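You operate a simulated robot arm through the tools that you are given. There is no shell and no other tool. Be economical: measure what you need, move in short steps, check, and stop when the job is done.

The job below is to be done with a simulated two-armed robot. You get a single attempt, and the scene is never put back.

JOB
Put the square pan with green lid on the island top beside the table well. Close the low drawer. Shut the cold drawer. Take the orange brush on the top of the store table and put it away on the raised shelf of the side table. Take the lime label marked "lentils" and leave it on the top tier of the steel shelves. Take the orange tub on the top of the store table and put it away on the upper middle tier of the steel shelves. Fetch the blue cup and set it on the upper middle tier of the steel shelves. Put the dough ball from the top of the press table on the undershelf of the press table. Do these in any order.
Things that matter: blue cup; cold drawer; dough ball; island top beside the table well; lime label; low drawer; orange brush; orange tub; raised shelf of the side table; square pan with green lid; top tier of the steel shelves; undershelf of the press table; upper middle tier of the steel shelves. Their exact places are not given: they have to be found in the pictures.

The check looks at the end state, three seconds after you hand in, the way a careful person would. Anything else that was tipped, shoved, dropped, spilled or broken makes it a failure. Lids that push on must go on centred and level and be pressed home; caps that screw on are set level and turned clockwise until they are tight.

ROBOT AND FRAMES
Two 7-joint arms with two-finger grippers on one trunk, on a base that drives. Base frame: it is fixed to the floor where the robot stands at the start and does not move with it; the origin is under the middle of the robot, x ahead of it, y to its left, z up; the surface under the hand at the start is at about z = 0.8. Lengths are in m, angles in degrees, forces in N, time in s.
The left shoulder is at the start at [0.091, 0.216, 1.106], the right one opposite. With the tool pointing down near the work surface each hand reaches from about 0.34 to 0.84 m from the robot's upright axis, wherever it stands, measured 20 degrees to its own side. Places, roughly: blue cup (6x6x5 cm) [2.5, -2.1, 0.9]; cold drawer [-1.7, 1.1, 0.6]; dough ball (6x6x5 cm) [2.7, -2.3, 0.9]; island top beside the table well [2.9, 0.6, 0.8]; lime label [-2, 1.25, 1]; low drawer [-0.9, -1.2, 0.2]; orange brush (12x5x7 cm) [-1.9, 1.3, 0.9]; orange tub (12x16x10 cm) [-1.9, 1.6, 0.9]; raised shelf of the side table (17x63 cm) [4.02, 0.3, 1.28]; square pan with green lid [1, -0.25, 0.75]; top tier of the steel shelves [-1.5, -0.6, 1.6]; undershelf of the press table [3.3, -2.1, 0.2]; upper middle tier of the steel shelves [-1.5, -0.6, 1.3]. Payload 3.18 kg a hand.
Tool frame (each hand has its own): the origin (TCP) lies between the finger pads and is the grasp point; the fingertips stand 0.03 m ahead of it; z points along the fingers, y is the line along which they close. The gripper opens to 0.144 m. The gripper's body begins 0.103 m behind the TCP.
Orientation is that of the tool frame in the base frame, as a unit quaternion [x, y, z, w]. With the fingers straight down and closing along the base's y, the tool's x points along the base's -x, its y along +y and its z along -z.

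CONTROLS
- The arms move only by the tool jog_arm. It takes "left_motion", "right_motion" or both (then of equal length, played together; a hand with none holds still); each is a list that holds one entry, the list of rows, each a list of 7 numbers: the shift along the base's x, y, z in m, then the turn, a rotation vector about the base's x, y, z in degrees, then the finger opening in m, from 0 to 0.144. In form: [[[tx, ty, tz, ax, ay, az, gripper], ...]]. A call has 1 to 20 rows; each row is the pose to reach, as a shift and turn from the pose commanded when the call began. Each row takes 0.2 s and may step no farther than 0.05 m and 8.6 degrees from the row before; otherwise, or with a gripper value out of range, the whole call is refused. A pose out of reach is approached as far as the arm can. The call stops where the force on the tool passes 40 N (or 10 N more than at its start, if that is more) or the arm is blocked; 0.2 s more then pass. The fingers move at their own pace and stop on an object; they squeeze with about 33 N. The grip force told is the motor's: it shows also when the fingers shut on nothing. Time passes only in rows, and 0.2 s behind the last, so rows that repeat a pose let the fingers close. It gives the time, the measured TCP pose, the force on the tool (base axes), the opening and the grip force at its end, in the units of the frame above (readings bear some noise), with the torque about the TCP (base axes, N m) and any sound that the robot's microphone picked up.
- Cameras (640 x 400 px; columns grow to the right, rows downward): "scene" is now at [0.1943, -0.0137, 1.3067]; the picture's right is [-0.13, -0.99, 0.00], its down [-0.47, 0.06, -0.88] and it looks along [0.87, -0.11, -0.48] (base axes); focal length 281 px, centre (320, 200). "left" rides on the left gripper at [0.076, -0.016, -0.143] in its tool frame; the picture's right is [0.21, 0.98, 0.00], its down [-0.84, 0.18, -0.51] and it looks along [-0.50, 0.11, 0.86] (tool axes); focal length 218 px, centre (320, 200). "right" rides on the right gripper at [0.076, 0.016, -0.143] in its tool frame; the picture's right is [-0.21, 0.98, 0.00], its down [-0.84, -0.18, -0.51] and it looks along [-0.50, -0.11, 0.86] (tool axes); focal length 218 px, centre (320, 200).
- snapshot(camera): a new picture of that camera. It takes no simulated time.
- lift_body(by): slides the trunk up (or, below 0, down) by that many m; the arms and the scene camera ride with it, the base frame stays. It gives what a move gives, with no picture.
- drive_base(legs): drives the robot by 1 to 6 legs, each [ahead, left, turn to the left] in m, m and degrees, along the robot's own axes; the way and the turn of a leg run together, so that a leg with both is an arc; at most 1.5 m and 180 degrees a leg. The arms and the cameras ride along, it lands a little off, and it stops where it bumps. It gives what a move gives.
- turn_head(pan, tilt): turns the head with the scene camera to pan (to the left, within 80 degrees either way) and tilt (down, from -29 to 69), counted from straight ahead of the robot. It gives what a move gives.
- pixel_to_xyz(camera, pixels): for up to 12 pixels [column, row] of the newest picture of that camera ("zoom" is the newest enlarged one), the place [x, y, z] in the base frame of the surface seen there, good to about 0.002 m. It takes no simulated time.
- close_up(camera, box): a new picture of the part [left, top, right, bottom] of that camera's present view, enlarged. It takes no simulated time.
- finish_job(): hands the job in; it is judged then, once.

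Keep the steps short. Do not move on a guess: measure, check each grasp and each placing, and mend mistakes. In all there are 138 turns and 160 pictures (those below and enlarged ones count). Leave the grippers open and the arms clear of the work at the hand-in unless told otherwise, and finish with a single line.

The tools are called after "Request:" as a command line: name --argument value ..., lists and objects as JSON in quotes. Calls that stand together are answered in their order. jog_arm: Moves the arms, as the interface text tells. Its arguments: {"type":"object","properties":{"left_motion":{"type":"array","items":{"type":"array","items":{"type":"array","items":{"type":"number"}}}},"right_motion":{"type":"array","items":{"type":"array","items":{"type":"array","items":{"type":"number"}}}}},"required":[]} The other tools are called the same way: lift_body (by) slides the trunk up or down; drive_base (legs) drives the base; turn_head (pan, tilt) turns the head that bears the scene camera; snapshot (camera) takes a picture; pixel_to_xyz (camera, pixels) gives the place of the surface under pixels of a picture; close_up (camera, box) takes an enlarged picture of a part of a camera's view; finish_job () hands the job in.

At the start:

```text
time_s: 0.0
left_ee_pos: [0.5315, 0.0326, 1.1105]
left_orientation: [0.0, 1.0, 0.0, 0.0]
left_force: [-0.8, -0.3, -0.1]
left_moment: [-0.04, -0.01, -0.01]
left_grip_width: 0.144
left_grasp_force: 0.0
right_ee_pos: [0.5158, -0.262, 1.024]
right_orientation: [0.0, 1.0, 0.0, 0.0]
right_force: [0.2, 0.7, -0.1]
right_moment: [0.02, 0.03, -0.02]
right_grip_width: 0.144
right_grasp_force: 0.1
trunk travel left (down, up): [-0.189, 0.18]
robot x, y, heading: [0.0034, 0.0015, 0.1]
head pan, tilt: [-7.5, 28.5]
```

scene: 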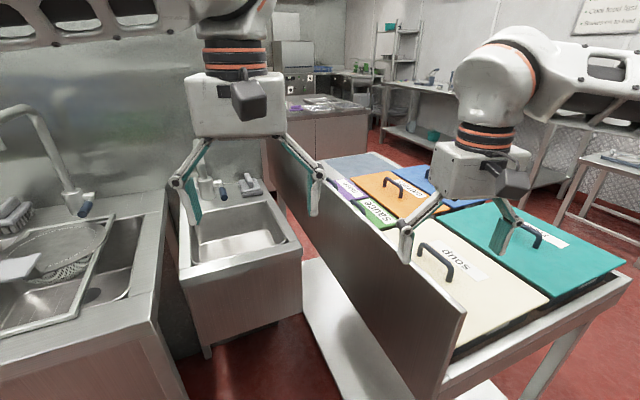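
right: 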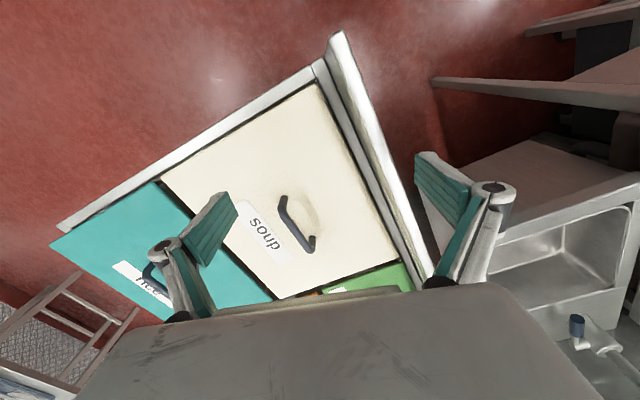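
left: 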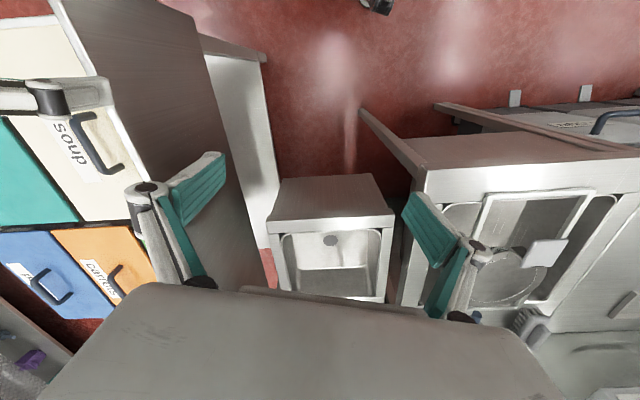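

I see a well table with coloured lids; the green one (label "sauce", about pixel 375,215) is partly hidden by the front screen. I enlarge this region and look around.

Request:
close_up --camera "scene" --box '[280, 130, 640, 355]'

Request:
pixel_to_xyz --camera "scene" --pixels '[[376, 212], [350, 187], [405, 190], [442, 262], [520, 240], [350, 165], [320, 105], [455, 320], [310, 175], [240, 225]]'

```text
1.78 times, centred on (460, 242) of scene
```

zoom: 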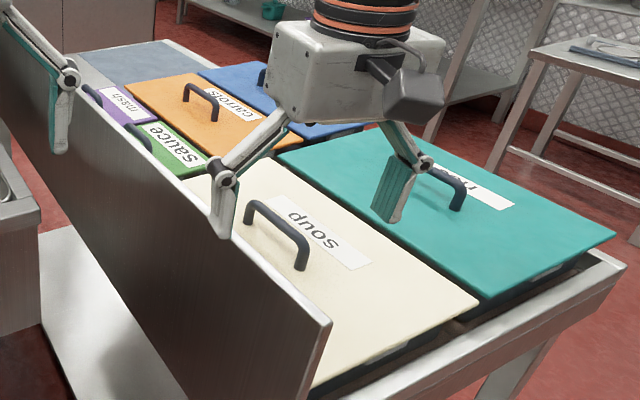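

```text
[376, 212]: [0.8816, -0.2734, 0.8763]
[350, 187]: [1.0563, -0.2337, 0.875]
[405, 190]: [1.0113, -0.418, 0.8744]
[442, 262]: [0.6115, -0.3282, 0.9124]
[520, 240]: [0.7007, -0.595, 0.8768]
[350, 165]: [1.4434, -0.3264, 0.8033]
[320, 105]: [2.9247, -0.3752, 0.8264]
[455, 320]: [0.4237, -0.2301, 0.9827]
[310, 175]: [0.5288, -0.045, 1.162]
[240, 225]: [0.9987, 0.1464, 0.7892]
```

The green-lidded pan is near (0.93, -0.24), lid top z≈0.875. Next I survey to both sides with the head.

Request:
turn_head --pan 75 --tilt 22

Request:
snapshot --camera "scene"

Request:
turn_head --pan -70 --tilt 22

Request:
snapshot --camera "scene"

Request:
turn_head --pan 0 --tilt 8

Request:
snapshot --camera "scene"

```text
time_s: 1.6
left_ee_pos: [0.5321, 0.0337, 1.1115]
left_orientation: [0.0, 1.0, 0.0, 0.0]
left_force: [-0.3, 0.2, -0.8]
left_moment: [0.02, -0.01, 0.01]
left_grip_width: 0.1441
left_grasp_force: 0.1
right_ee_pos: [0.5159, -0.2635, 1.0246]
right_orientation: [0.0, 1.0, 0.0, 0.001]
right_force: [-0.2, -0.1, -0.3]
right_moment: [0.0, -0.02, 0.03]
right_grip_width: 0.1439
right_grasp_force: 0.1
trunk travel left (down, up): [-0.189, 0.18]
robot x, y, heading: [0.0018, -0.0, 0.1]
head pan, tilt: [75.0, 22.0]
```

```text
155 pictures are left
```

scene: 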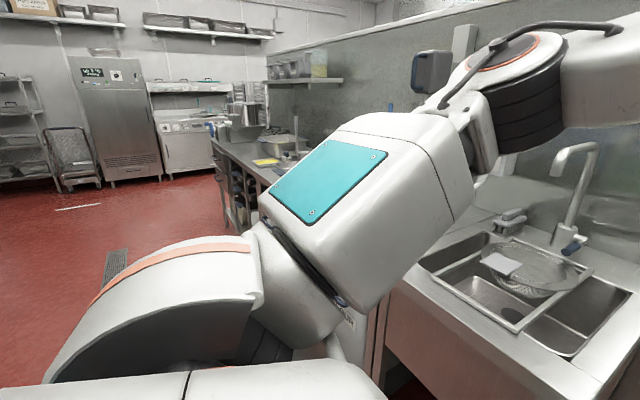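

```text
time_s: 3.9
left_ee_pos: [0.5309, 0.0324, 1.1096]
left_orientation: [0.0, 1.0, 0.0, -0.001]
left_force: [-0.7, 0.2, 0.5]
left_moment: [0.0, -0.02, 0.02]
left_grip_width: 0.1439
left_grasp_force: 0.0
right_ee_pos: [0.5144, -0.2626, 1.0241]
right_orientation: [0.0, 1.0, 0.0, -0.001]
right_force: [0.3, -0.1, 0.1]
right_moment: [0.01, 0.0, 0.02]
right_grip_width: 0.1438
right_grasp_force: 0.2
trunk travel left (down, up): [-0.189, 0.18]
robot x, y, heading: [-0.0017, -0.0019, 0.2]
head pan, tilt: [-70.0, 22.0]
```

```text
154 pictures are left
```

scene: 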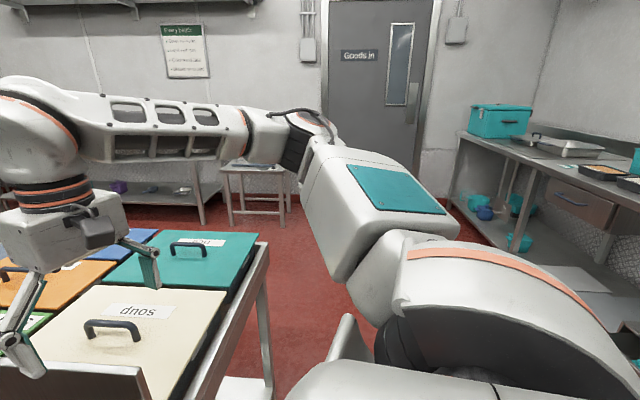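

```text
time_s: 5.3
left_ee_pos: [0.5315, 0.0319, 1.1121]
left_orientation: [0.0, 1.0, 0.0, 0.0]
left_force: [-1.1, 0.2, -0.2]
left_moment: [-0.01, -0.04, 0.0]
left_grip_width: 0.144
left_grasp_force: 0.1
right_ee_pos: [0.5157, -0.2633, 1.0247]
right_orientation: [0.0, 1.0, 0.0, 0.0]
right_force: [-0.2, 0.5, -0.8]
right_moment: [0.0, -0.01, 0.02]
right_grip_width: 0.144
right_grasp_force: 0.0
trunk travel left (down, up): [-0.189, 0.18]
robot x, y, heading: [0.0038, -0.0019, 0.0]
head pan, tilt: [0.0, 8.0]
```

```text
153 pictures are left
```

scene: 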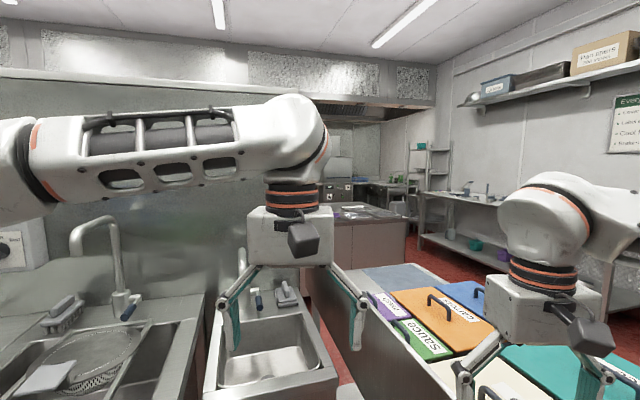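

The way behind looks open. I back off 0.3 m from the table, turn the head right, and look to see what lies there.

Request:
drive_base --legs '[[-0.3, 0, 0]]'

Request:
turn_head --pan -80 --tilt 25

Request:
snapshot --camera "scene"

Request:
pixel_to_xyz --camera "scene" --pixels '[[600, 200], [500, 110], [480, 250], [300, 200], [240, 180], [620, 100], [240, 270], [560, 150]]'

Request:
turn_head --pan 80 --tilt 25

Request:
snapshot --camera "scene"

Request:
pixel_to_xyz --camera "scene" --pixels '[[120, 150], [230, 150], [270, 150], [60, 150], [200, 120], [30, 200], [120, 220]]'

```text
time_s: 7.3
left_ee_pos: [0.2334, 0.0339, 1.1106]
left_orientation: [-0.001, 1.0, 0.0, 0.0]
left_force: [0.7, 0.4, 0.1]
left_moment: [0.0, 0.0, 0.0]
left_grip_width: 0.1441
left_grasp_force: 0.1
right_ee_pos: [0.217, -0.2616, 1.0249]
right_orientation: [-0.001, 1.0, 0.001, 0.0]
right_force: [0.2, -0.6, -0.3]
right_moment: [0.0, -0.01, 0.02]
right_grip_width: 0.1438
right_grasp_force: 0.0
trunk travel left (down, up): [-0.189, 0.18]
robot x, y, heading: [-0.2993, 0.0024, -0.0]
head pan, tilt: [0.0, 8.0]
```

```text
time_s: 8.8
left_ee_pos: [0.2332, 0.0334, 1.1112]
left_orientation: [-0.002, 1.0, 0.0, 0.0]
left_force: [-0.6, 0.1, 0.6]
left_moment: [0.01, -0.02, -0.01]
left_grip_width: 0.1441
left_grasp_force: 0.0
right_ee_pos: [0.219, -0.2615, 1.0234]
right_orientation: [-0.001, 1.0, 0.0, 0.0]
right_force: [-0.1, -0.9, 0.2]
right_moment: [-0.02, -0.01, 0.02]
right_grip_width: 0.1438
right_grasp_force: 0.1
trunk travel left (down, up): [-0.189, 0.18]
robot x, y, heading: [-0.2981, 0.0005, -0.0]
head pan, tilt: [-80.0, 25.0]
```

```text
152 pictures are left
```

scene: 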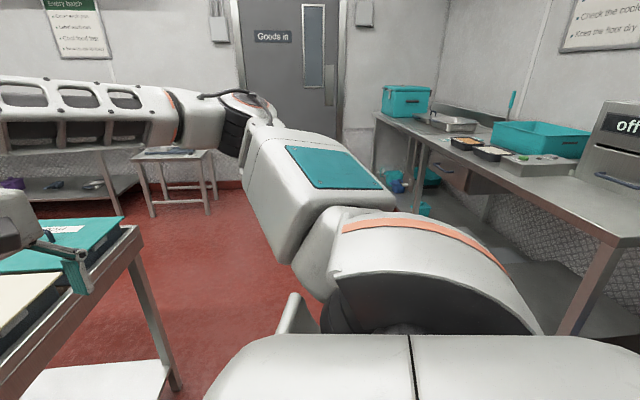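

```text
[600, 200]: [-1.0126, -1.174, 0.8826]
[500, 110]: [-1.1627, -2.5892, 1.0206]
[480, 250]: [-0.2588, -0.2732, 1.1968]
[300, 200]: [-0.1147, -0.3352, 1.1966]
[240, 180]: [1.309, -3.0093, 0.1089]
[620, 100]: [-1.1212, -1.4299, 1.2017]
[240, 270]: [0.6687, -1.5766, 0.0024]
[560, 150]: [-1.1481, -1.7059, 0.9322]
```

```text
time_s: 11.3
left_ee_pos: [0.2333, 0.0338, 1.1105]
left_orientation: [-0.002, 1.0, 0.0, 0.0]
left_force: [-0.2, -0.7, -0.1]
left_moment: [0.02, 0.02, -0.01]
left_grip_width: 0.1439
left_grasp_force: 0.0
right_ee_pos: [0.2177, -0.2624, 1.0244]
right_orientation: [-0.001, 1.0, 0.0, 0.0]
right_force: [0.1, 0.0, -0.4]
right_moment: [-0.06, 0.02, 0.01]
right_grip_width: 0.1437
right_grasp_force: 0.0
trunk travel left (down, up): [-0.189, 0.18]
robot x, y, heading: [-0.2968, -0.0008, 0.1]
head pan, tilt: [80.0, 25.0]
```

```text
151 pictures are left
```

scene: 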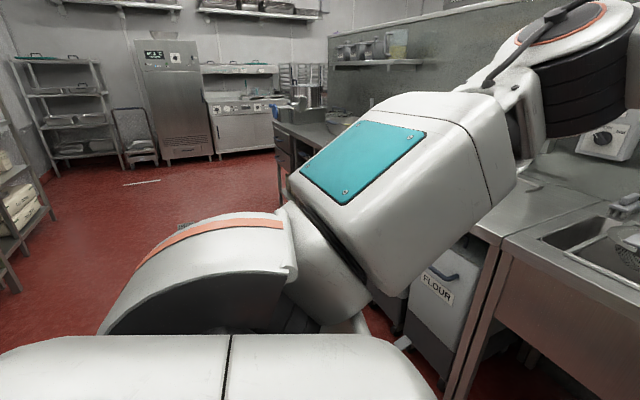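

```text
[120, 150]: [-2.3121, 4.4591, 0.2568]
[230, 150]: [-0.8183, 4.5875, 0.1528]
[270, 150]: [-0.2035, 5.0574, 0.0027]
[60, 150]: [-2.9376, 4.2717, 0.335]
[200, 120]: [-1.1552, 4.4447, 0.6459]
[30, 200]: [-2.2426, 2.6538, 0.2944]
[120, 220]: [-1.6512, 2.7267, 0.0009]
```

Behind me are counters on the right rear; I turn left 90° after raising the trunk for clearance, and look.

Request:
lift_body --by 0.17

Request:
drive_base --legs '[[0, 0, 90]]'

Request:
turn_head --pan 55 --tilt 22

Request:
snapshot --camera "scene"

Request:
pixel_to_xyz --camera "scene" --pixels '[[320, 200], [200, 200], [450, 200], [100, 150], [300, 120], [400, 120], [500, 150], [240, 260]]'

Request:
turn_head --pan 80 --tilt 40

Request:
snapshot --camera "scene"

Request:
pixel_to_xyz --camera "scene" --pixels '[[320, 200], [200, 200], [450, 200], [100, 150], [300, 120], [60, 60], [500, 150], [240, 260]]'

```text
time_s: 13.2
left_ee_pos: [0.2321, 0.0336, 1.2801]
left_orientation: [-0.002, 1.0, 0.0, -0.001]
left_force: [-0.4, -0.3, 0.2]
left_moment: [0.07, -0.01, 0.02]
left_grip_width: 0.144
left_grasp_force: 0.1
right_ee_pos: [0.2181, -0.2625, 1.1946]
right_orientation: [0.0, 1.0, 0.0, -0.001]
right_force: [0.1, -0.1, 0.5]
right_moment: [-0.01, 0.0, 0.01]
right_grip_width: 0.1439
right_grasp_force: 0.1
trunk travel left (down, up): [-0.359, 0.01]
robot x, y, heading: [-0.2979, 0.0009, -0.0]
head pan, tilt: [80.0, 25.0]
```

```text
time_s: 17.4
left_ee_pos: [-0.3343, 0.5303, 1.2814]
left_orientation: [0.709, -0.705, 0.001, 0.0]
left_force: [0.8, 0.2, 0.3]
left_moment: [-0.01, 0.0, 0.01]
left_grip_width: 0.1444
left_grasp_force: 0.2
right_ee_pos: [-0.0376, 0.5174, 1.1951]
right_orientation: [0.71, -0.704, 0.0, 0.001]
right_force: [0.3, -0.2, -0.2]
right_moment: [-0.02, 0.01, 0.03]
right_grip_width: 0.1439
right_grasp_force: 0.0
trunk travel left (down, up): [-0.359, 0.01]
robot x, y, heading: [-0.297, -0.0041, 90.1]
head pan, tilt: [80.0, 25.0]
```

```text
time_s: 18.3
left_ee_pos: [-0.3333, 0.5312, 1.2811]
left_orientation: [0.709, -0.705, 0.0, 0.0]
left_force: [-0.1, 0.1, 0.9]
left_moment: [0.01, -0.02, 0.02]
left_grip_width: 0.1443
left_grasp_force: 0.1
right_ee_pos: [-0.0379, 0.518, 1.1948]
right_orientation: [0.71, -0.705, 0.0, 0.001]
right_force: [0.6, -0.3, 0.5]
right_moment: [0.0, 0.03, 0.01]
right_grip_width: 0.144
right_grasp_force: 0.1
trunk travel left (down, up): [-0.359, 0.01]
robot x, y, heading: [-0.2958, 0.0009, 90.4]
head pan, tilt: [55.0, 22.0]
```

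```text
150 pictures are left
```

scene: 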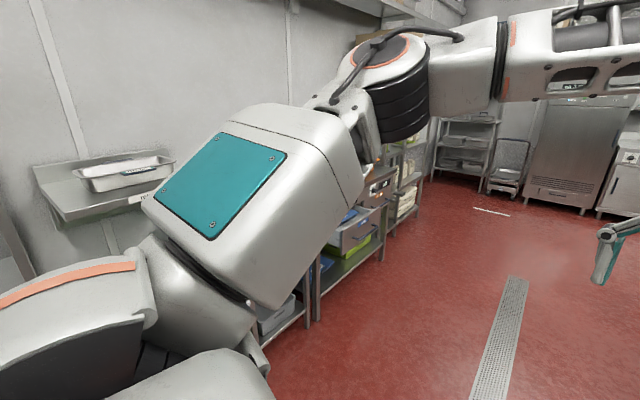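

```text
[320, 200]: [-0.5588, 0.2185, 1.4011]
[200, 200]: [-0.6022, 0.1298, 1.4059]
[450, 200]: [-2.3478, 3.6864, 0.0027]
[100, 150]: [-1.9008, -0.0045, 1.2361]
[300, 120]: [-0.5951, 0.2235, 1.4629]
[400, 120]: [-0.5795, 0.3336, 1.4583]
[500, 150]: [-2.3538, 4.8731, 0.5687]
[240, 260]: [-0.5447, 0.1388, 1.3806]
```

```text
time_s: 19.2
left_ee_pos: [-0.3346, 0.5316, 1.2803]
left_orientation: [0.71, -0.705, 0.001, 0.001]
left_force: [0.4, 0.1, 0.7]
left_moment: [0.04, 0.01, -0.02]
left_grip_width: 0.1437
left_grasp_force: 0.0
right_ee_pos: [-0.0389, 0.5168, 1.1938]
right_orientation: [0.709, -0.705, 0.001, 0.0]
right_force: [-0.5, -0.3, 0.2]
right_moment: [-0.02, 0.0, 0.03]
right_grip_width: 0.144
right_grasp_force: 0.1
trunk travel left (down, up): [-0.359, 0.01]
robot x, y, heading: [-0.2975, 0.0024, 90.3]
head pan, tilt: [80.0, 40.0]
```

```text
149 pictures are left
```

scene: 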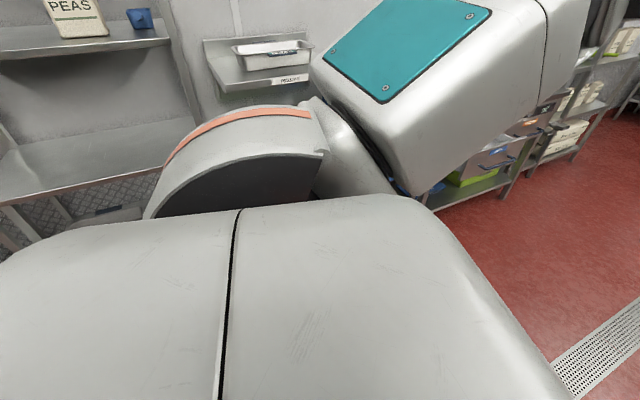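

```text
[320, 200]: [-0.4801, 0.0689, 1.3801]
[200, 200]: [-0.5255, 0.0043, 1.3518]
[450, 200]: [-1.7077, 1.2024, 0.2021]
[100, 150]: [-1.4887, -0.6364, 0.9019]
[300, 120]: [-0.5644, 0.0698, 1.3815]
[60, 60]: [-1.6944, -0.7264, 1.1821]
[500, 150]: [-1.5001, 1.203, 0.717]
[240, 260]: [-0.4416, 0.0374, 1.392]
```

Store table lies around (-1.6, 1.2). I turn the rest to face -x and look.

Request:
drive_base --legs '[[0, 0, 90]]'

Request:
turn_head --pan -40 --tilt 25

Request:
snapshot --camera "scene"

Request:
pixel_to_xyz --camera "scene" --pixels '[[320, 200], [200, 200], [450, 200], [100, 200], [300, 150], [400, 150], [500, 150], [240, 260]]'

Request:
turn_head --pan 30 --tilt 30

Request:
snapshot --camera "scene"

Request:
pixel_to_xyz --camera "scene" --pixels '[[320, 200], [200, 200], [450, 200], [100, 200], [300, 150], [400, 150], [500, 150], [240, 260], [320, 60], [150, 80], [450, 80], [320, 300]]'

```text
time_s: 23.5
left_ee_pos: [-0.8289, -0.044, 1.282]
left_orientation: [1.0, 0.01, 0.0, 0.0]
left_force: [0.0, 0.0, 0.4]
left_moment: [0.02, 0.01, -0.02]
left_grip_width: 0.1439
left_grasp_force: 0.1
right_ee_pos: [-0.8203, 0.2519, 1.194]
right_orientation: [1.0, 0.01, 0.001, 0.0]
right_force: [-0.2, 0.2, 0.0]
right_moment: [0.02, 0.0, 0.01]
right_grip_width: 0.1439
right_grasp_force: 0.1
trunk travel left (down, up): [-0.359, 0.01]
robot x, y, heading: [-0.2991, -0.003, -178.7]
head pan, tilt: [80.0, 40.0]
```

```text
time_s: 25.5
left_ee_pos: [-0.8287, -0.0439, 1.2804]
left_orientation: [1.0, 0.01, -0.001, 0.0]
left_force: [-0.5, -0.6, -0.4]
left_moment: [0.0, -0.01, 0.03]
left_grip_width: 0.1436
left_grasp_force: 0.0
right_ee_pos: [-0.8194, 0.2533, 1.1943]
right_orientation: [1.0, 0.01, 0.002, 0.0]
right_force: [0.6, 0.0, 0.0]
right_moment: [0.0, 0.01, -0.01]
right_grip_width: 0.1439
right_grasp_force: 0.0
trunk travel left (down, up): [-0.359, 0.01]
robot x, y, heading: [-0.2977, 0.0009, -179.0]
head pan, tilt: [-40.0, 25.0]
```

```text
148 pictures are left
```

scene: 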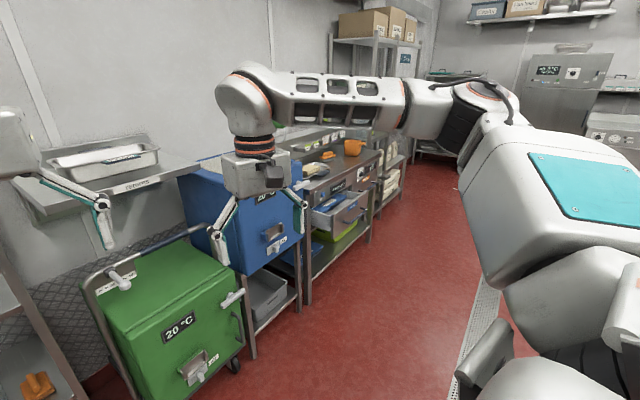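

```text
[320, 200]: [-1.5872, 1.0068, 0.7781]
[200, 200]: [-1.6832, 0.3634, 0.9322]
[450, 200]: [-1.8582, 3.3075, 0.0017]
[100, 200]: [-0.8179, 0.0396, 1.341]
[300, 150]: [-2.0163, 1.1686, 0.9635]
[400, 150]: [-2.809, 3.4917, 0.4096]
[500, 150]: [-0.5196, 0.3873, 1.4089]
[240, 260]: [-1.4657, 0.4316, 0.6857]
```

```text
time_s: 26.9
left_ee_pos: [-0.829, -0.0426, 1.2823]
left_orientation: [1.0, 0.011, 0.001, 0.0]
left_force: [-0.4, -0.8, -0.7]
left_moment: [-0.03, 0.01, 0.0]
left_grip_width: 0.1438
left_grasp_force: 0.0
right_ee_pos: [-0.8192, 0.2515, 1.194]
right_orientation: [1.0, 0.009, 0.001, 0.0]
right_force: [-0.4, 0.0, 0.6]
right_moment: [-0.02, -0.02, 0.0]
right_grip_width: 0.1438
right_grasp_force: 0.1
trunk travel left (down, up): [-0.359, 0.01]
robot x, y, heading: [-0.301, -0.0005, -178.7]
head pan, tilt: [30.0, 30.0]
```

```text
147 pictures are left
```

scene: 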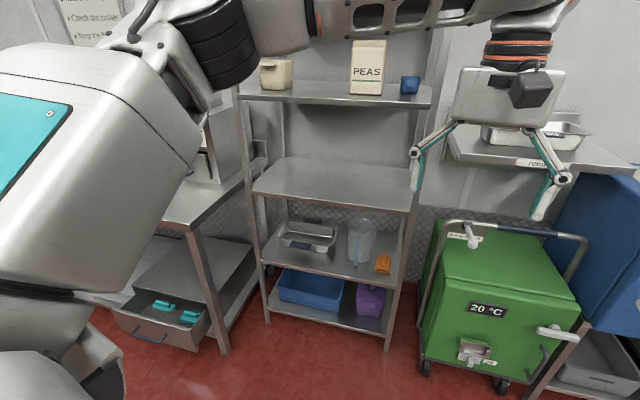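

```text
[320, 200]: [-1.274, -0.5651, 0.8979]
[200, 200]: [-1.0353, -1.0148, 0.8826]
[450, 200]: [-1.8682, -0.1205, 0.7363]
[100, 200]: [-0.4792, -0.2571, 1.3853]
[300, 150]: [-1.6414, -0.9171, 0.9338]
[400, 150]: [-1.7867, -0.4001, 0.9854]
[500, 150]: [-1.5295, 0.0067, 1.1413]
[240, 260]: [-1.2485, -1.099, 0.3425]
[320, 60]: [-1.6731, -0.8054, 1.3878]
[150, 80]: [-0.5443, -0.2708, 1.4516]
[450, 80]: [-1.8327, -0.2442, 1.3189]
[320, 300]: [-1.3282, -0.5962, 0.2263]
```

The steel shelves (PEAS tier), the low drawer (bottom-left, ~150,325) and the green/blue boxes show. I check the higher tiers and measure the drawer.

Request:
pixel_to_xyz --camera "scene" --pixels '[[150, 335], [205, 345], [118, 312], [190, 330], [165, 303], [222, 340], [262, 315], [385, 345], [340, 97], [426, 97], [243, 96], [320, 85]]'

Request:
turn_head --pan 25 --tilt -5

Request:
snapshot --camera "scene"

Request:
turn_head --pan 50 --tilt 50

Request:
snapshot --camera "scene"

```text
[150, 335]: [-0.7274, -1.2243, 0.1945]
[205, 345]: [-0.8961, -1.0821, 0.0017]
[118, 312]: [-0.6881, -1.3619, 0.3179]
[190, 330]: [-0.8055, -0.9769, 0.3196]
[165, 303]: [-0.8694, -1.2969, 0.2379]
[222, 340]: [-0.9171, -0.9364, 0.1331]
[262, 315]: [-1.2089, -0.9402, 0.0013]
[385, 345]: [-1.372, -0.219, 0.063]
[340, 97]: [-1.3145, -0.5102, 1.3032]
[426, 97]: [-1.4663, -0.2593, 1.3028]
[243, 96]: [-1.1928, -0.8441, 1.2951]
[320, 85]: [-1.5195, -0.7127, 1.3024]
```

```text
time_s: 27.9
left_ee_pos: [-0.8285, -0.0448, 1.2812]
left_orientation: [1.0, 0.01, -0.001, 0.0]
left_force: [-0.4, 0.6, 0.0]
left_moment: [-0.01, 0.01, -0.02]
left_grip_width: 0.1441
left_grasp_force: 0.0
right_ee_pos: [-0.8185, 0.2527, 1.1941]
right_orientation: [1.0, 0.009, 0.002, 0.0]
right_force: [-0.5, -0.4, 0.3]
right_moment: [0.03, 0.02, 0.01]
right_grip_width: 0.1439
right_grasp_force: 0.2
trunk travel left (down, up): [-0.359, 0.01]
robot x, y, heading: [-0.2988, 0.0047, -178.7]
head pan, tilt: [25.0, -5.0]
```

```text
146 pictures are left
```

scene: 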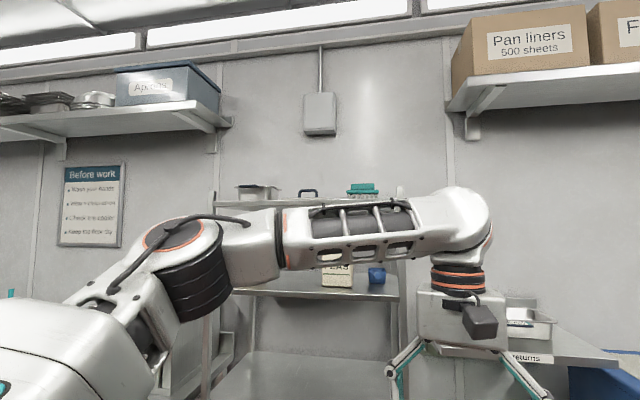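

```text
time_s: 29.1
left_ee_pos: [-0.8283, -0.0434, 1.2817]
left_orientation: [1.0, 0.01, -0.001, 0.001]
left_force: [-0.2, 0.0, -0.5]
left_moment: [0.02, 0.01, -0.01]
left_grip_width: 0.144
left_grasp_force: 0.0
right_ee_pos: [-0.819, 0.2525, 1.1931]
right_orientation: [1.0, 0.01, 0.0, 0.0]
right_force: [0.3, -0.1, -0.3]
right_moment: [-0.01, -0.01, 0.0]
right_grip_width: 0.1439
right_grasp_force: 0.0
trunk travel left (down, up): [-0.359, 0.01]
robot x, y, heading: [-0.2975, 0.0, -178.7]
head pan, tilt: [50.0, 50.0]
```

```text
145 pictures are left
```

scene: 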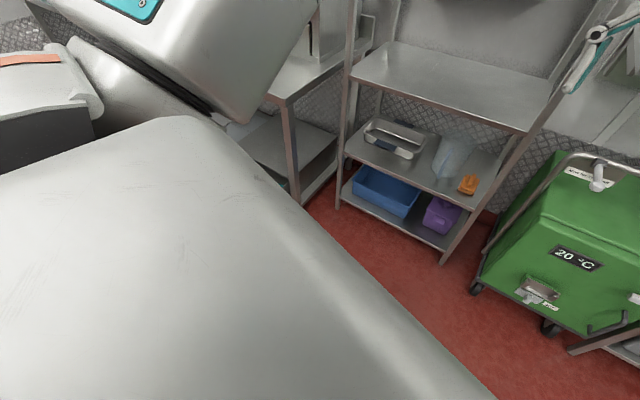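

Upper middle tier is z≈1.303 with front edge from (-1.19,-0.84) to (-1.47,-0.26); the top tier is above at ~1.6. The low drawer's front runs (-0.69,-1.36)→(-0.81,-0.98), z up to 0.32, so it opens along (0.957,0.29). I drive to stand 0.65 m in front of it.

Request:
drive_base --legs '[[-0.16, 0.98, 0], [0, 0, 15.7]]'

Request:
turn_head --pan 0 --tilt 60

Request:
snapshot --camera "scene"

```text
time_s: 38.9
left_ee_pos: [-0.6218, -1.1496, 1.2809]
left_orientation: [0.989, 0.146, 0.001, 0.0]
left_force: [0.5, 0.4, 0.2]
left_moment: [0.03, -0.03, 0.02]
left_grip_width: 0.1438
left_grasp_force: 0.1
right_ee_pos: [-0.6916, -0.8615, 1.1939]
right_orientation: [0.989, 0.146, 0.0, 0.0]
right_force: [-0.2, 0.0, 0.5]
right_moment: [-0.01, -0.01, 0.01]
right_grip_width: 0.1441
right_grasp_force: 0.0
trunk travel left (down, up): [-0.359, 0.01]
robot x, y, heading: [-0.1212, -0.9666, -163.3]
head pan, tilt: [50.0, 50.0]
```

```text
time_s: 40.0
left_ee_pos: [-0.6228, -1.1487, 1.2816]
left_orientation: [0.989, 0.146, -0.001, 0.0]
left_force: [0.9, -0.1, -0.1]
left_moment: [0.01, -0.02, -0.01]
left_grip_width: 0.144
left_grasp_force: 0.1
right_ee_pos: [-0.6918, -0.8598, 1.1944]
right_orientation: [0.989, 0.146, 0.001, 0.0]
right_force: [0.0, 0.3, -0.9]
right_moment: [0.02, -0.01, -0.01]
right_grip_width: 0.1438
right_grasp_force: 0.1
trunk travel left (down, up): [-0.359, 0.01]
robot x, y, heading: [-0.1219, -0.9612, -162.9]
head pan, tilt: [0.0, 60.0]
```

```text
144 pictures are left
```

scene: 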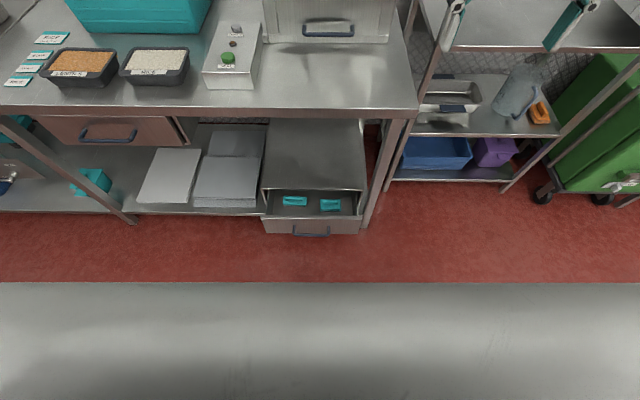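

Now the drawer is seen clearly at (310,220). I measure it and the table.

Request:
pixel_to_xyz --camera "scene" --pixels '[[268, 222], [355, 224], [310, 235], [310, 222], [310, 190], [270, 190], [365, 190], [310, 113], [240, 113], [330, 210]]'

Request:
close_up --camera "scene" --box '[220, 110, 400, 250]'

```text
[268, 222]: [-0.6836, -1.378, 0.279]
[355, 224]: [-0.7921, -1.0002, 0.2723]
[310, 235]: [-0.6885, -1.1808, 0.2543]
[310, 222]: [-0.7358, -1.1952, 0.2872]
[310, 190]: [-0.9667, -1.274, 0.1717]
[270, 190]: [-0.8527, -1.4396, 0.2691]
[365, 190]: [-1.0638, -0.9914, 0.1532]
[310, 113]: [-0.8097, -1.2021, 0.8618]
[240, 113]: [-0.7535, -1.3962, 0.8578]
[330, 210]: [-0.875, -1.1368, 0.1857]
```

```text
2.86 times, centred on (310, 180) of scene
```

zoom: 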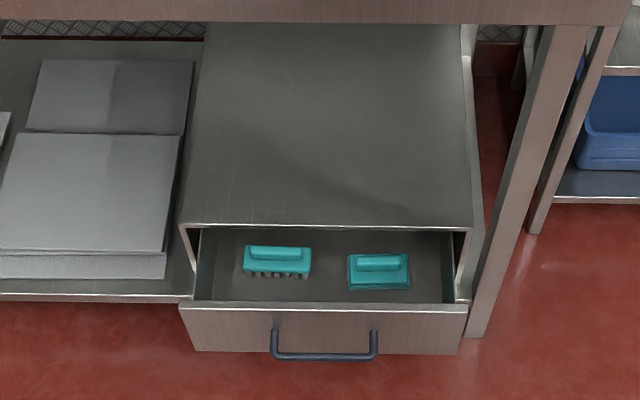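

Handle bar sits about at (-0.69,-1.18,0.25), my left hand is 0.12 m in front of the panel. I lower the trunk and then lower the closed left hand in front of the handle.

Request:
lift_body --by -0.355

Request:
jog_arm --left_motion '[[[0.02, 0.005, -0.05, 0, 0, 0, 0], [0.02, 0.005, -0.1, 0, 0, 0, 0], [0.02, 0.005, -0.15, 0, 0, 0, 0], [0.02, 0.005, -0.2, 0, 0, 0, 0], [0.02, 0.005, -0.25, 0, 0, 0, 0], [0.02, 0.005, -0.3, 0, 0, 0, 0], [0.02, 0.005, -0.35, 0, 0, 0, 0], [0.02, 0.005, -0.4, 0, 0, 0, 0], [0.02, 0.005, -0.45, 0, 0, 0, 0], [0.02, 0.005, -0.5, 0, 0, 0, 0], [0.02, 0.005, -0.55, 0, 0, 0, 0], [0.02, 0.005, -0.6, 0, 0, 0, 0], [0.02, 0.005, -0.65, 0, 0, 0, 0], [0.02, 0.005, -0.685, 0, 0, 0, 0]]]'

Request:
snapshot --camera "scene"

```text
time_s: 43.5
left_ee_pos: [-0.6524, -1.1578, 0.7833]
left_orientation: [0.974, 0.144, 0.175, -0.027]
left_force: [0.3, 0.3, 0.0]
left_moment: [0.01, -0.01, 0.0]
left_grip_width: 0.1441
left_grasp_force: 0.1
right_ee_pos: [-0.6923, -0.8607, 0.84]
right_orientation: [0.989, 0.146, -0.001, 0.0]
right_force: [0.5, -0.5, -0.3]
right_moment: [-0.01, 0.04, 0.01]
right_grip_width: 0.1442
right_grasp_force: 0.1
trunk travel left (down, up): [-0.004, 0.365]
robot x, y, heading: [-0.1226, -0.9643, -163.5]
head pan, tilt: [0.0, 60.0]
```

```text
refused: row 1 steps farther than a row can; nothing moved
```

```text
142 pictures are left
```

scene: 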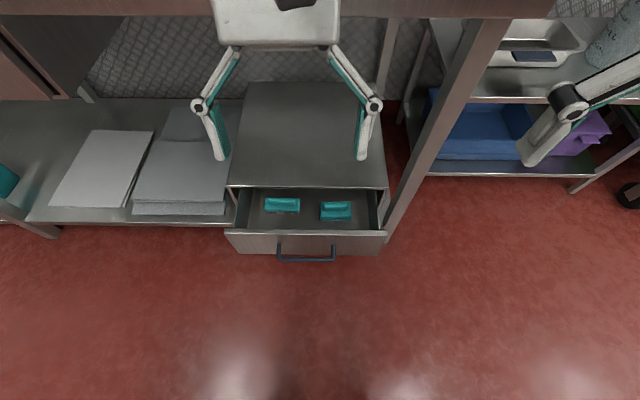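

The lift moved the hand lower and tilted 20° (and my first row was a bit too long). I straighten the tool and move it back slightly while descending.

Request:
jog_arm --left_motion '[[[0.02, 0.005, -0.04, -1.5, 4.9, 0, 0], [0.04, 0.01, -0.08, -3, 9.8, 0, 0], [0.05, 0.012, -0.12, -4.5, 14.6, 0, 0], [0.05, 0.012, -0.16, -6, 19.5, 0, 0], [0.05, 0.012, -0.2, -6, 19.5, 0, 0], [0.05, 0.012, -0.25, -6, 19.5, 0, 0], [0.05, 0.012, -0.3, -6, 19.5, 0, 0], [0.05, 0.012, -0.35, -6, 19.5, 0, 0], [0.05, 0.012, -0.4, -6, 19.5, 0, 0], [0.05, 0.012, -0.45, -6, 19.5, 0, 0], [0.05, 0.012, -0.5, -6, 19.5, 0, 0], [0.05, 0.012, -0.545, -6, 19.5, 0, 0]]]'

Request:
snapshot --camera "scene"

```text
time_s: 46.1
left_ee_pos: [-0.6025, -1.1461, 0.2387]
left_orientation: [0.989, 0.147, -0.001, -0.001]
left_force: [-0.6, -0.5, -0.3]
left_moment: [0.01, -0.04, -0.02]
left_grip_width: 0.0001
left_grasp_force: 30.4
right_ee_pos: [-0.6926, -0.8607, 0.8386]
right_orientation: [0.989, 0.146, 0.0, 0.0]
right_force: [0.4, -0.4, 0.8]
right_moment: [0.01, 0.03, -0.01]
right_grip_width: 0.1439
right_grasp_force: 0.1
trunk travel left (down, up): [-0.004, 0.365]
robot x, y, heading: [-0.122, -0.962, -163.1]
head pan, tilt: [0.0, 60.0]
```

```text
141 pictures are left
```

scene: 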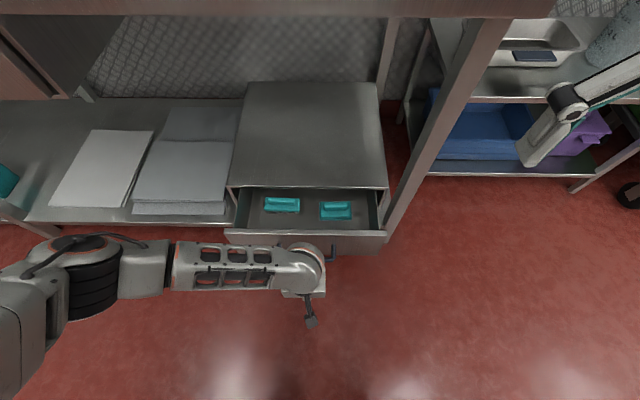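

The hand is at the right height in front of the handle. I push along (-0.961,-0.275).

Request:
jog_arm --left_motion '[[[-0.029, -0.008, 0, 0, 0, 0, 0], [-0.058, -0.017, 0, 0, 0, 0, 0], [-0.086, -0.025, 0, 0, 0, 0, 0], [-0.106, -0.03, 0, 0, 0, 0, 0], [-0.125, -0.036, 0, 0, 0, 0, 0], [-0.144, -0.041, 0, 0, 0, 0, 0], [-0.163, -0.047, 0, 0, 0, 0, 0], [-0.183, -0.052, 0, 0, 0, 0, 0], [-0.202, -0.058, 0, 0, 0, 0, 0], [-0.221, -0.063, 0, 0, 0, 0, 0], [-0.24, -0.069, 0, 0, 0, 0, 0], [-0.26, -0.074, 0, 0, 0, 0, 0]]]'

Request:
snapshot --camera "scene"

```text
time_s: 48.5
left_ee_pos: [-0.792, -1.2127, 0.2476]
left_orientation: [0.989, 0.146, 0.008, -0.005]
left_force: [8.1, 1.9, -2.7]
left_moment: [-0.02, -0.03, -0.04]
left_grip_width: 0.0
left_grasp_force: 30.9
left hand out of reach, approached as far as the arm can: row 9, 10, 11
right_ee_pos: [-0.6905, -0.8583, 0.8399]
right_orientation: [0.989, 0.145, 0.0, 0.0]
right_force: [0.7, -0.2, 1.1]
right_moment: [-0.01, 0.0, 0.0]
right_grip_width: 0.144
right_grasp_force: 0.1
trunk travel left (down, up): [-0.004, 0.365]
robot x, y, heading: [-0.1175, -0.9614, -163.3]
head pan, tilt: [0.0, 60.0]
stopped in row 11 (left hand): the force on the tool passed its limit at 42 N (the readings are from after the stop); the commanded pose is now the measured one
```

```text
140 pictures are left
```

scene: 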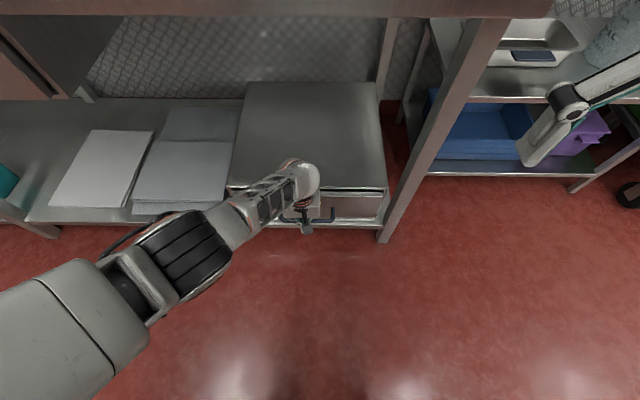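

The push ended with a 42 N stop; I check whether the drawer is flush.

Request:
close_up --camera "scene" --box '[220, 150, 400, 250]'

Request:
pixel_to_xyz --camera "scene" --pixels '[[355, 205], [355, 190], [240, 190], [375, 190], [375, 205]]'

```text
3.56 times, centred on (310, 200) of scene
```

zoom: 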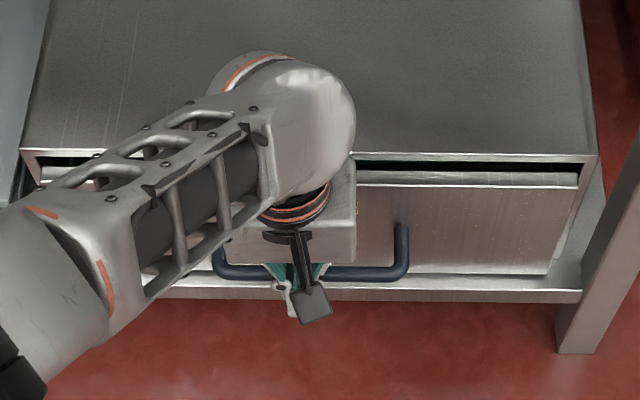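

```text
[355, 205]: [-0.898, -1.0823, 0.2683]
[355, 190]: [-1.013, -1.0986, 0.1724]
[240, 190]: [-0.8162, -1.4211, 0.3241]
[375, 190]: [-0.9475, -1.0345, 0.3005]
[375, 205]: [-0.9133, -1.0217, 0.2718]
```

The panel's face is still ~1–2 cm proud of the cabinet and the arm was at its reach limit. I back the hand 0.1 m, drive 0.1 m closer, and push again.

Request:
jog_arm --left_motion '[[[0.048, 0.014, 0, 0, 0, 0, 0], [0.096, 0.028, -0.005, 0, 0, 0, 0]]]'

Request:
drive_base --legs '[[0.1, 0, 0]]'

Request:
jog_arm --left_motion '[[[-0.01, -0.003, 0, 0, 0, 0, 0], [-0.02, -0.006, 0, 0, 0, 0, 0], [-0.03, -0.009, 0, 0, 0, 0, 0], [-0.038, -0.011, 0, 0, 0, 0, 0], [-0.046, -0.013, 0, 0, 0, 0, 0], [-0.054, -0.015, 0, 0, 0, 0, 0], [-0.062, -0.018, 0, 0, 0, 0, 0], [-0.07, -0.02, 0, 0, 0, 0, 0]]]'

Request:
pixel_to_xyz --camera "scene" --pixels '[[355, 205]]'

```text
refused: row 2 steps farther than a row can; nothing moved
```

```text
time_s: 49.2
left_ee_pos: [-0.791, -1.2143, 0.2444]
left_orientation: [0.989, 0.144, 0.016, -0.005]
left_force: [1.0, 0.8, 0.8]
left_moment: [0.0, -0.01, -0.02]
left_grip_width: 0.0001
left_grasp_force: 31.4
right_ee_pos: [-0.6968, -0.8615, 0.8397]
right_orientation: [0.989, 0.146, -0.001, 0.0]
right_force: [0.3, 1.1, 0.4]
right_moment: [0.0, 0.0, -0.01]
right_grip_width: 0.144
right_grasp_force: 0.0
trunk travel left (down, up): [-0.004, 0.365]
robot x, y, heading: [-0.1288, -0.9652, -163.3]
head pan, tilt: [0.0, 60.0]
stopped in leg 1: the force on the tool passed its limit at 64 N (the readings are from after the stop); the commanded pose is now the measured one
```

```text
time_s: 49.9
left_ee_pos: [-0.7911, -1.2195, 0.2491]
left_orientation: [0.989, 0.144, 0.025, -0.009]
left_force: [8.1, 3.4, -2.1]
left_moment: [0.04, -0.1, 0.02]
left_grip_width: 0.0063
left_grasp_force: 30.9
left hand out of reach, approached as far as the arm can: row 1, 2, 3
right_ee_pos: [-0.6958, -0.8598, 0.84]
right_orientation: [0.989, 0.145, -0.001, 0.0]
right_force: [0.5, -0.2, 0.4]
right_moment: [0.01, 0.04, -0.01]
right_grip_width: 0.1439
right_grasp_force: 0.1
trunk travel left (down, up): [-0.004, 0.365]
robot x, y, heading: [-0.1284, -0.9627, -162.9]
head pan, tilt: [0.0, 60.0]
stopped in row 3 (left hand): the force on the tool passed its limit at 43 N (the readings are from after the stop); the commanded pose is now the measured one
```

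```text
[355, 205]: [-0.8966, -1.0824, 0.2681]
```

64 N and it doesn't budge: it's at its stop. I withdraw the hand and look at the drawer unobstructed.

Request:
jog_arm --left_motion '[[[0.045, 0.013, 0, 0, 0, 0, 0], [0.09, 0.026, 0, 0, 0, 0, 0.02], [0.13, 0.038, 0.01, 0, 0, 0, 0.05], [0.16, 0.044, 0.05, 0, 0, 0, 0.144], [0.16, 0.044, 0.1, 0, 0, 0, 0.144], [0.16, 0.044, 0.15, 0, 0, 0, 0.144], [0.16, 0.044, 0.2, 0, 0, 0, 0.144], [0.16, 0.044, 0.25, 0, 0, 0, 0.144], [0.16, 0.044, 0.3, 0, 0, 0, 0.144], [0.16, 0.044, 0.35, 0, 0, 0, 0.144], [0.16, 0.044, 0.4, 0, 0, 0, 0.144], [0.16, 0.044, 0.45, 0, 0, 0, 0.144], [0.16, 0.044, 0.5, 0, 0, 0, 0.144], [0.16, 0.044, 0.55, 0, 0, 0, 0.144], [0.16, 0.044, 0.6, 0, 0, 0, 0.144]]]'

Request:
close_up --camera "scene" --box '[220, 120, 400, 250]'

Request:
lift_body --by 0.36

```text
refused: row 4 steps farther than a row can; nothing moved
```

```text
3.08 times, centred on (310, 185) of scene
```

zoom: 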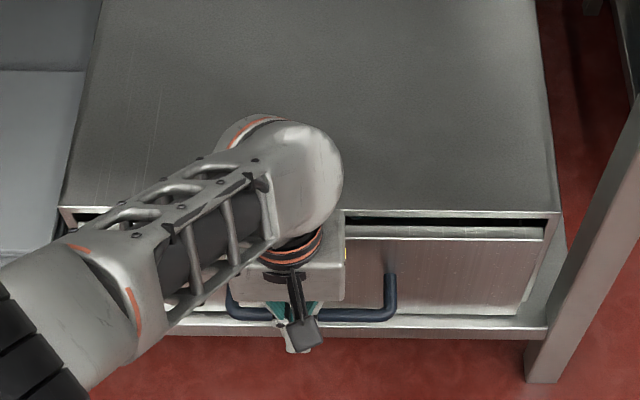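

```text
time_s: 50.4
left_ee_pos: [-0.7904, -1.2204, 0.2625]
left_orientation: [0.989, 0.143, 0.026, -0.006]
left_force: [3.5, 1.1, -0.4]
left_moment: [-0.07, 0.37, 0.0]
left_grip_width: 0.0001
left_grasp_force: 31.0
right_ee_pos: [-0.6949, -0.8594, 0.8513]
right_orientation: [0.99, 0.144, -0.003, 0.001]
right_force: [-0.6, 0.3, 0.0]
right_moment: [0.0, 0.01, 0.03]
right_grip_width: 0.1441
right_grasp_force: 0.1
trunk travel left (down, up): [-0.013, 0.357]
robot x, y, heading: [-0.1246, -0.9662, -163.5]
head pan, tilt: [0.0, 60.0]
stopped: the force on the tool passed its limit at 50 N (the readings are from after the stop); the commanded pose is now the measured one
```

The withdrawal was refused (row too long) and the lift stopped harmlessly. I redo the withdrawal with shorter rows.

Request:
jog_arm --left_motion '[[[0.04, 0.012, 0, 0, 0, 0, 0], [0.08, 0.024, 0, 0, 0, 0, 0.02], [0.12, 0.036, 0, 0, 0, 0, 0.05], [0.15, 0.044, 0.03, 0, 0, 0, 0.144], [0.15, 0.044, 0.075, 0, 0, 0, 0.144], [0.15, 0.044, 0.12, 0, 0, 0, 0.144], [0.15, 0.044, 0.165, 0, 0, 0, 0.144], [0.15, 0.044, 0.21, 0, 0, 0, 0.144], [0.15, 0.044, 0.255, 0, 0, 0, 0.144], [0.15, 0.044, 0.3, 0, 0, 0, 0.144], [0.15, 0.044, 0.345, 0, 0, 0, 0.144], [0.15, 0.044, 0.39, 0, 0, 0, 0.144], [0.15, 0.044, 0.435, 0, 0, 0, 0.144], [0.15, 0.044, 0.48, 0, 0, 0, 0.144], [0.15, 0.044, 0.525, 0, 0, 0, 0.144], [0.15, 0.044, 0.57, 0, 0, 0, 0.144]]]'

Request:
close_up --camera "scene" --box '[220, 120, 400, 250]'

Request:
pixel_to_xyz --camera "zoom" --pixels '[[500, 235], [500, 260], [540, 215], [150, 240], [80, 215], [310, 265]]'

```text
time_s: 51.5
left_ee_pos: [-0.7499, -1.2237, 0.4046]
left_orientation: [0.986, 0.142, -0.084, 0.028]
left_force: [0.1, 0.5, -0.4]
left_moment: [-0.06, -0.02, 0.05]
left_grip_width: 0.144
left_grasp_force: 0.1
right_ee_pos: [-0.6879, -0.8542, 0.8653]
right_orientation: [0.99, 0.143, -0.017, 0.005]
right_force: [0.3, 0.7, 0.3]
right_moment: [0.02, 0.01, 0.02]
right_grip_width: 0.1442
right_grasp_force: 0.1
trunk travel left (down, up): [-0.013, 0.357]
robot x, y, heading: [-0.1262, -0.9634, -163.2]
head pan, tilt: [0.0, 60.0]
stopped in row 5 (left hand): the arm was blocked; the commanded pose is now the measured one
```

```text
3.08 times, centred on (310, 185) of scene
```

zoom: 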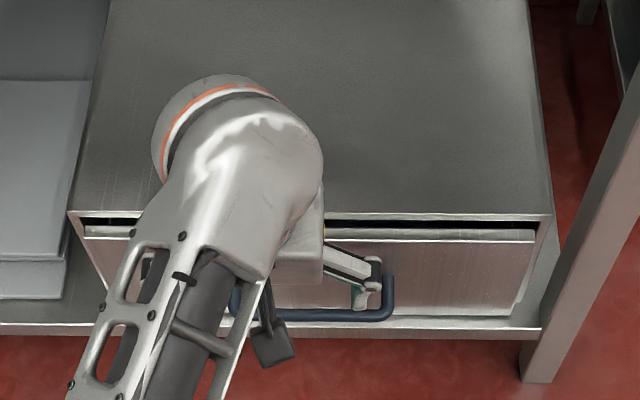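

```text
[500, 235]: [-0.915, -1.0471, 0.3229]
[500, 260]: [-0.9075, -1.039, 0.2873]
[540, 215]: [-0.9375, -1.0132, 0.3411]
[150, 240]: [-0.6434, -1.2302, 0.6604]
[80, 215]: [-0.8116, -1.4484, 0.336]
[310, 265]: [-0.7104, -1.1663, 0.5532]
```

Drawer's panel is an overlay sitting on the cabinet front, parallel at both ends: closed. My arm got blocked while folding back, so I back the base away rather than the arm.

Request:
drive_base --legs '[[-0.25, 0, 0]]'

Request:
turn_head --pan 15 --tilt 50

Request:
snapshot --camera "scene"

```text
time_s: 53.4
left_ee_pos: [-0.5106, -1.1488, 0.4038]
left_orientation: [0.986, 0.14, -0.086, 0.026]
left_force: [-0.7, 0.3, 0.0]
left_moment: [0.01, 0.02, 0.02]
left_grip_width: 0.1441
left_grasp_force: 0.1
right_ee_pos: [-0.4456, -0.7797, 0.8643]
right_orientation: [0.99, 0.141, -0.016, 0.004]
right_force: [-0.2, -0.6, 0.1]
right_moment: [-0.01, 0.0, -0.03]
right_grip_width: 0.1438
right_grasp_force: 0.0
trunk travel left (down, up): [-0.013, 0.357]
robot x, y, heading: [0.1178, -0.8916, -163.8]
head pan, tilt: [0.0, 60.0]
```

```text
time_s: 54.2
left_ee_pos: [-0.5147, -1.1472, 0.4049]
left_orientation: [0.986, 0.14, -0.089, 0.025]
left_force: [-0.7, -0.4, -0.5]
left_moment: [0.0, 0.02, 0.0]
left_grip_width: 0.1436
left_grasp_force: 0.0
right_ee_pos: [-0.4462, -0.7788, 0.8595]
right_orientation: [0.99, 0.141, -0.012, 0.003]
right_force: [-0.1, 0.0, 0.2]
right_moment: [0.02, 0.0, -0.01]
right_grip_width: 0.1441
right_grasp_force: 0.1
trunk travel left (down, up): [-0.013, 0.357]
robot x, y, heading: [0.115, -0.8896, -163.7]
head pan, tilt: [15.0, 50.0]
```

```text
136 pictures are left
```

scene: 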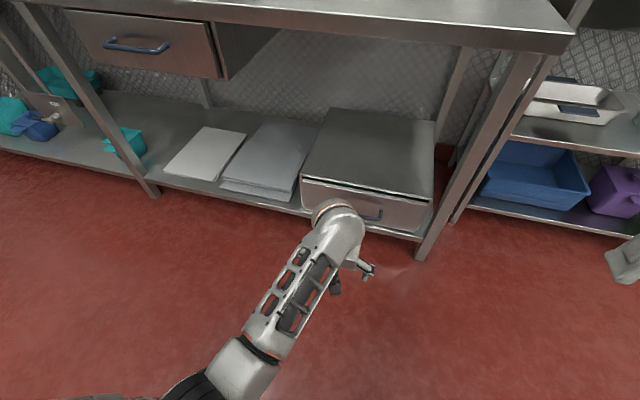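

Clear. I raise the trunk, then the left hand.

Request:
lift_body --by 0.355

Request:
jog_arm --left_motion '[[[0, 0, 0.045, 0, 0, 0, 0.144], [0, 0, 0.09, 0, 0, 0, 0.144], [0, 0, 0.135, 0, 0, 0, 0.144], [0, 0, 0.18, 0, 0, 0, 0.144], [0, 0, 0.225, 0, 0, 0, 0.144], [0, 0, 0.27, 0, 0, 0, 0.144], [0, 0, 0.315, 0, 0, 0, 0.144], [0, 0, 0.36, 0, 0, 0, 0.144], [0, 0, 0.405, 0, 0, 0, 0.144], [0, 0, 0.45, 0, 0, 0, 0.144]]]'

```text
time_s: 57.6
left_ee_pos: [-0.4971, -1.178, 0.7282]
left_orientation: [0.986, 0.149, -0.066, 0.038]
left_force: [1.0, -0.8, 0.3]
left_moment: [0.01, -0.03, -0.01]
left_grip_width: 0.1439
left_grasp_force: 0.0
right_ee_pos: [-0.4527, -0.7838, 1.2028]
right_orientation: [0.99, 0.142, 0.0, 0.0]
right_force: [0.4, 0.5, 0.3]
right_moment: [0.0, 0.0, 0.02]
right_grip_width: 0.1441
right_grasp_force: 0.0
trunk travel left (down, up): [-0.368, 0.002]
robot x, y, heading: [0.1171, -0.8898, -163.5]
head pan, tilt: [15.0, 50.0]
```

```text
time_s: 59.8
left_ee_pos: [-0.538, -1.1646, 1.1876]
left_orientation: [0.984, 0.139, -0.08, 0.072]
left_force: [0.9, -0.5, -0.1]
left_moment: [0.03, 0.02, -0.03]
left_grip_width: 0.1438
left_grasp_force: 0.1
left hand out of reach, approached as far as the arm can: row 8, 9, 10
right_ee_pos: [-0.4509, -0.7824, 1.2048]
right_orientation: [0.99, 0.141, -0.003, 0.0]
right_force: [-0.1, 0.9, -0.5]
right_moment: [0.0, 0.0, -0.01]
right_grip_width: 0.1442
right_grasp_force: 0.0
trunk travel left (down, up): [-0.368, 0.002]
robot x, y, heading: [0.1166, -0.8913, -163.7]
head pan, tilt: [15.0, 50.0]
```

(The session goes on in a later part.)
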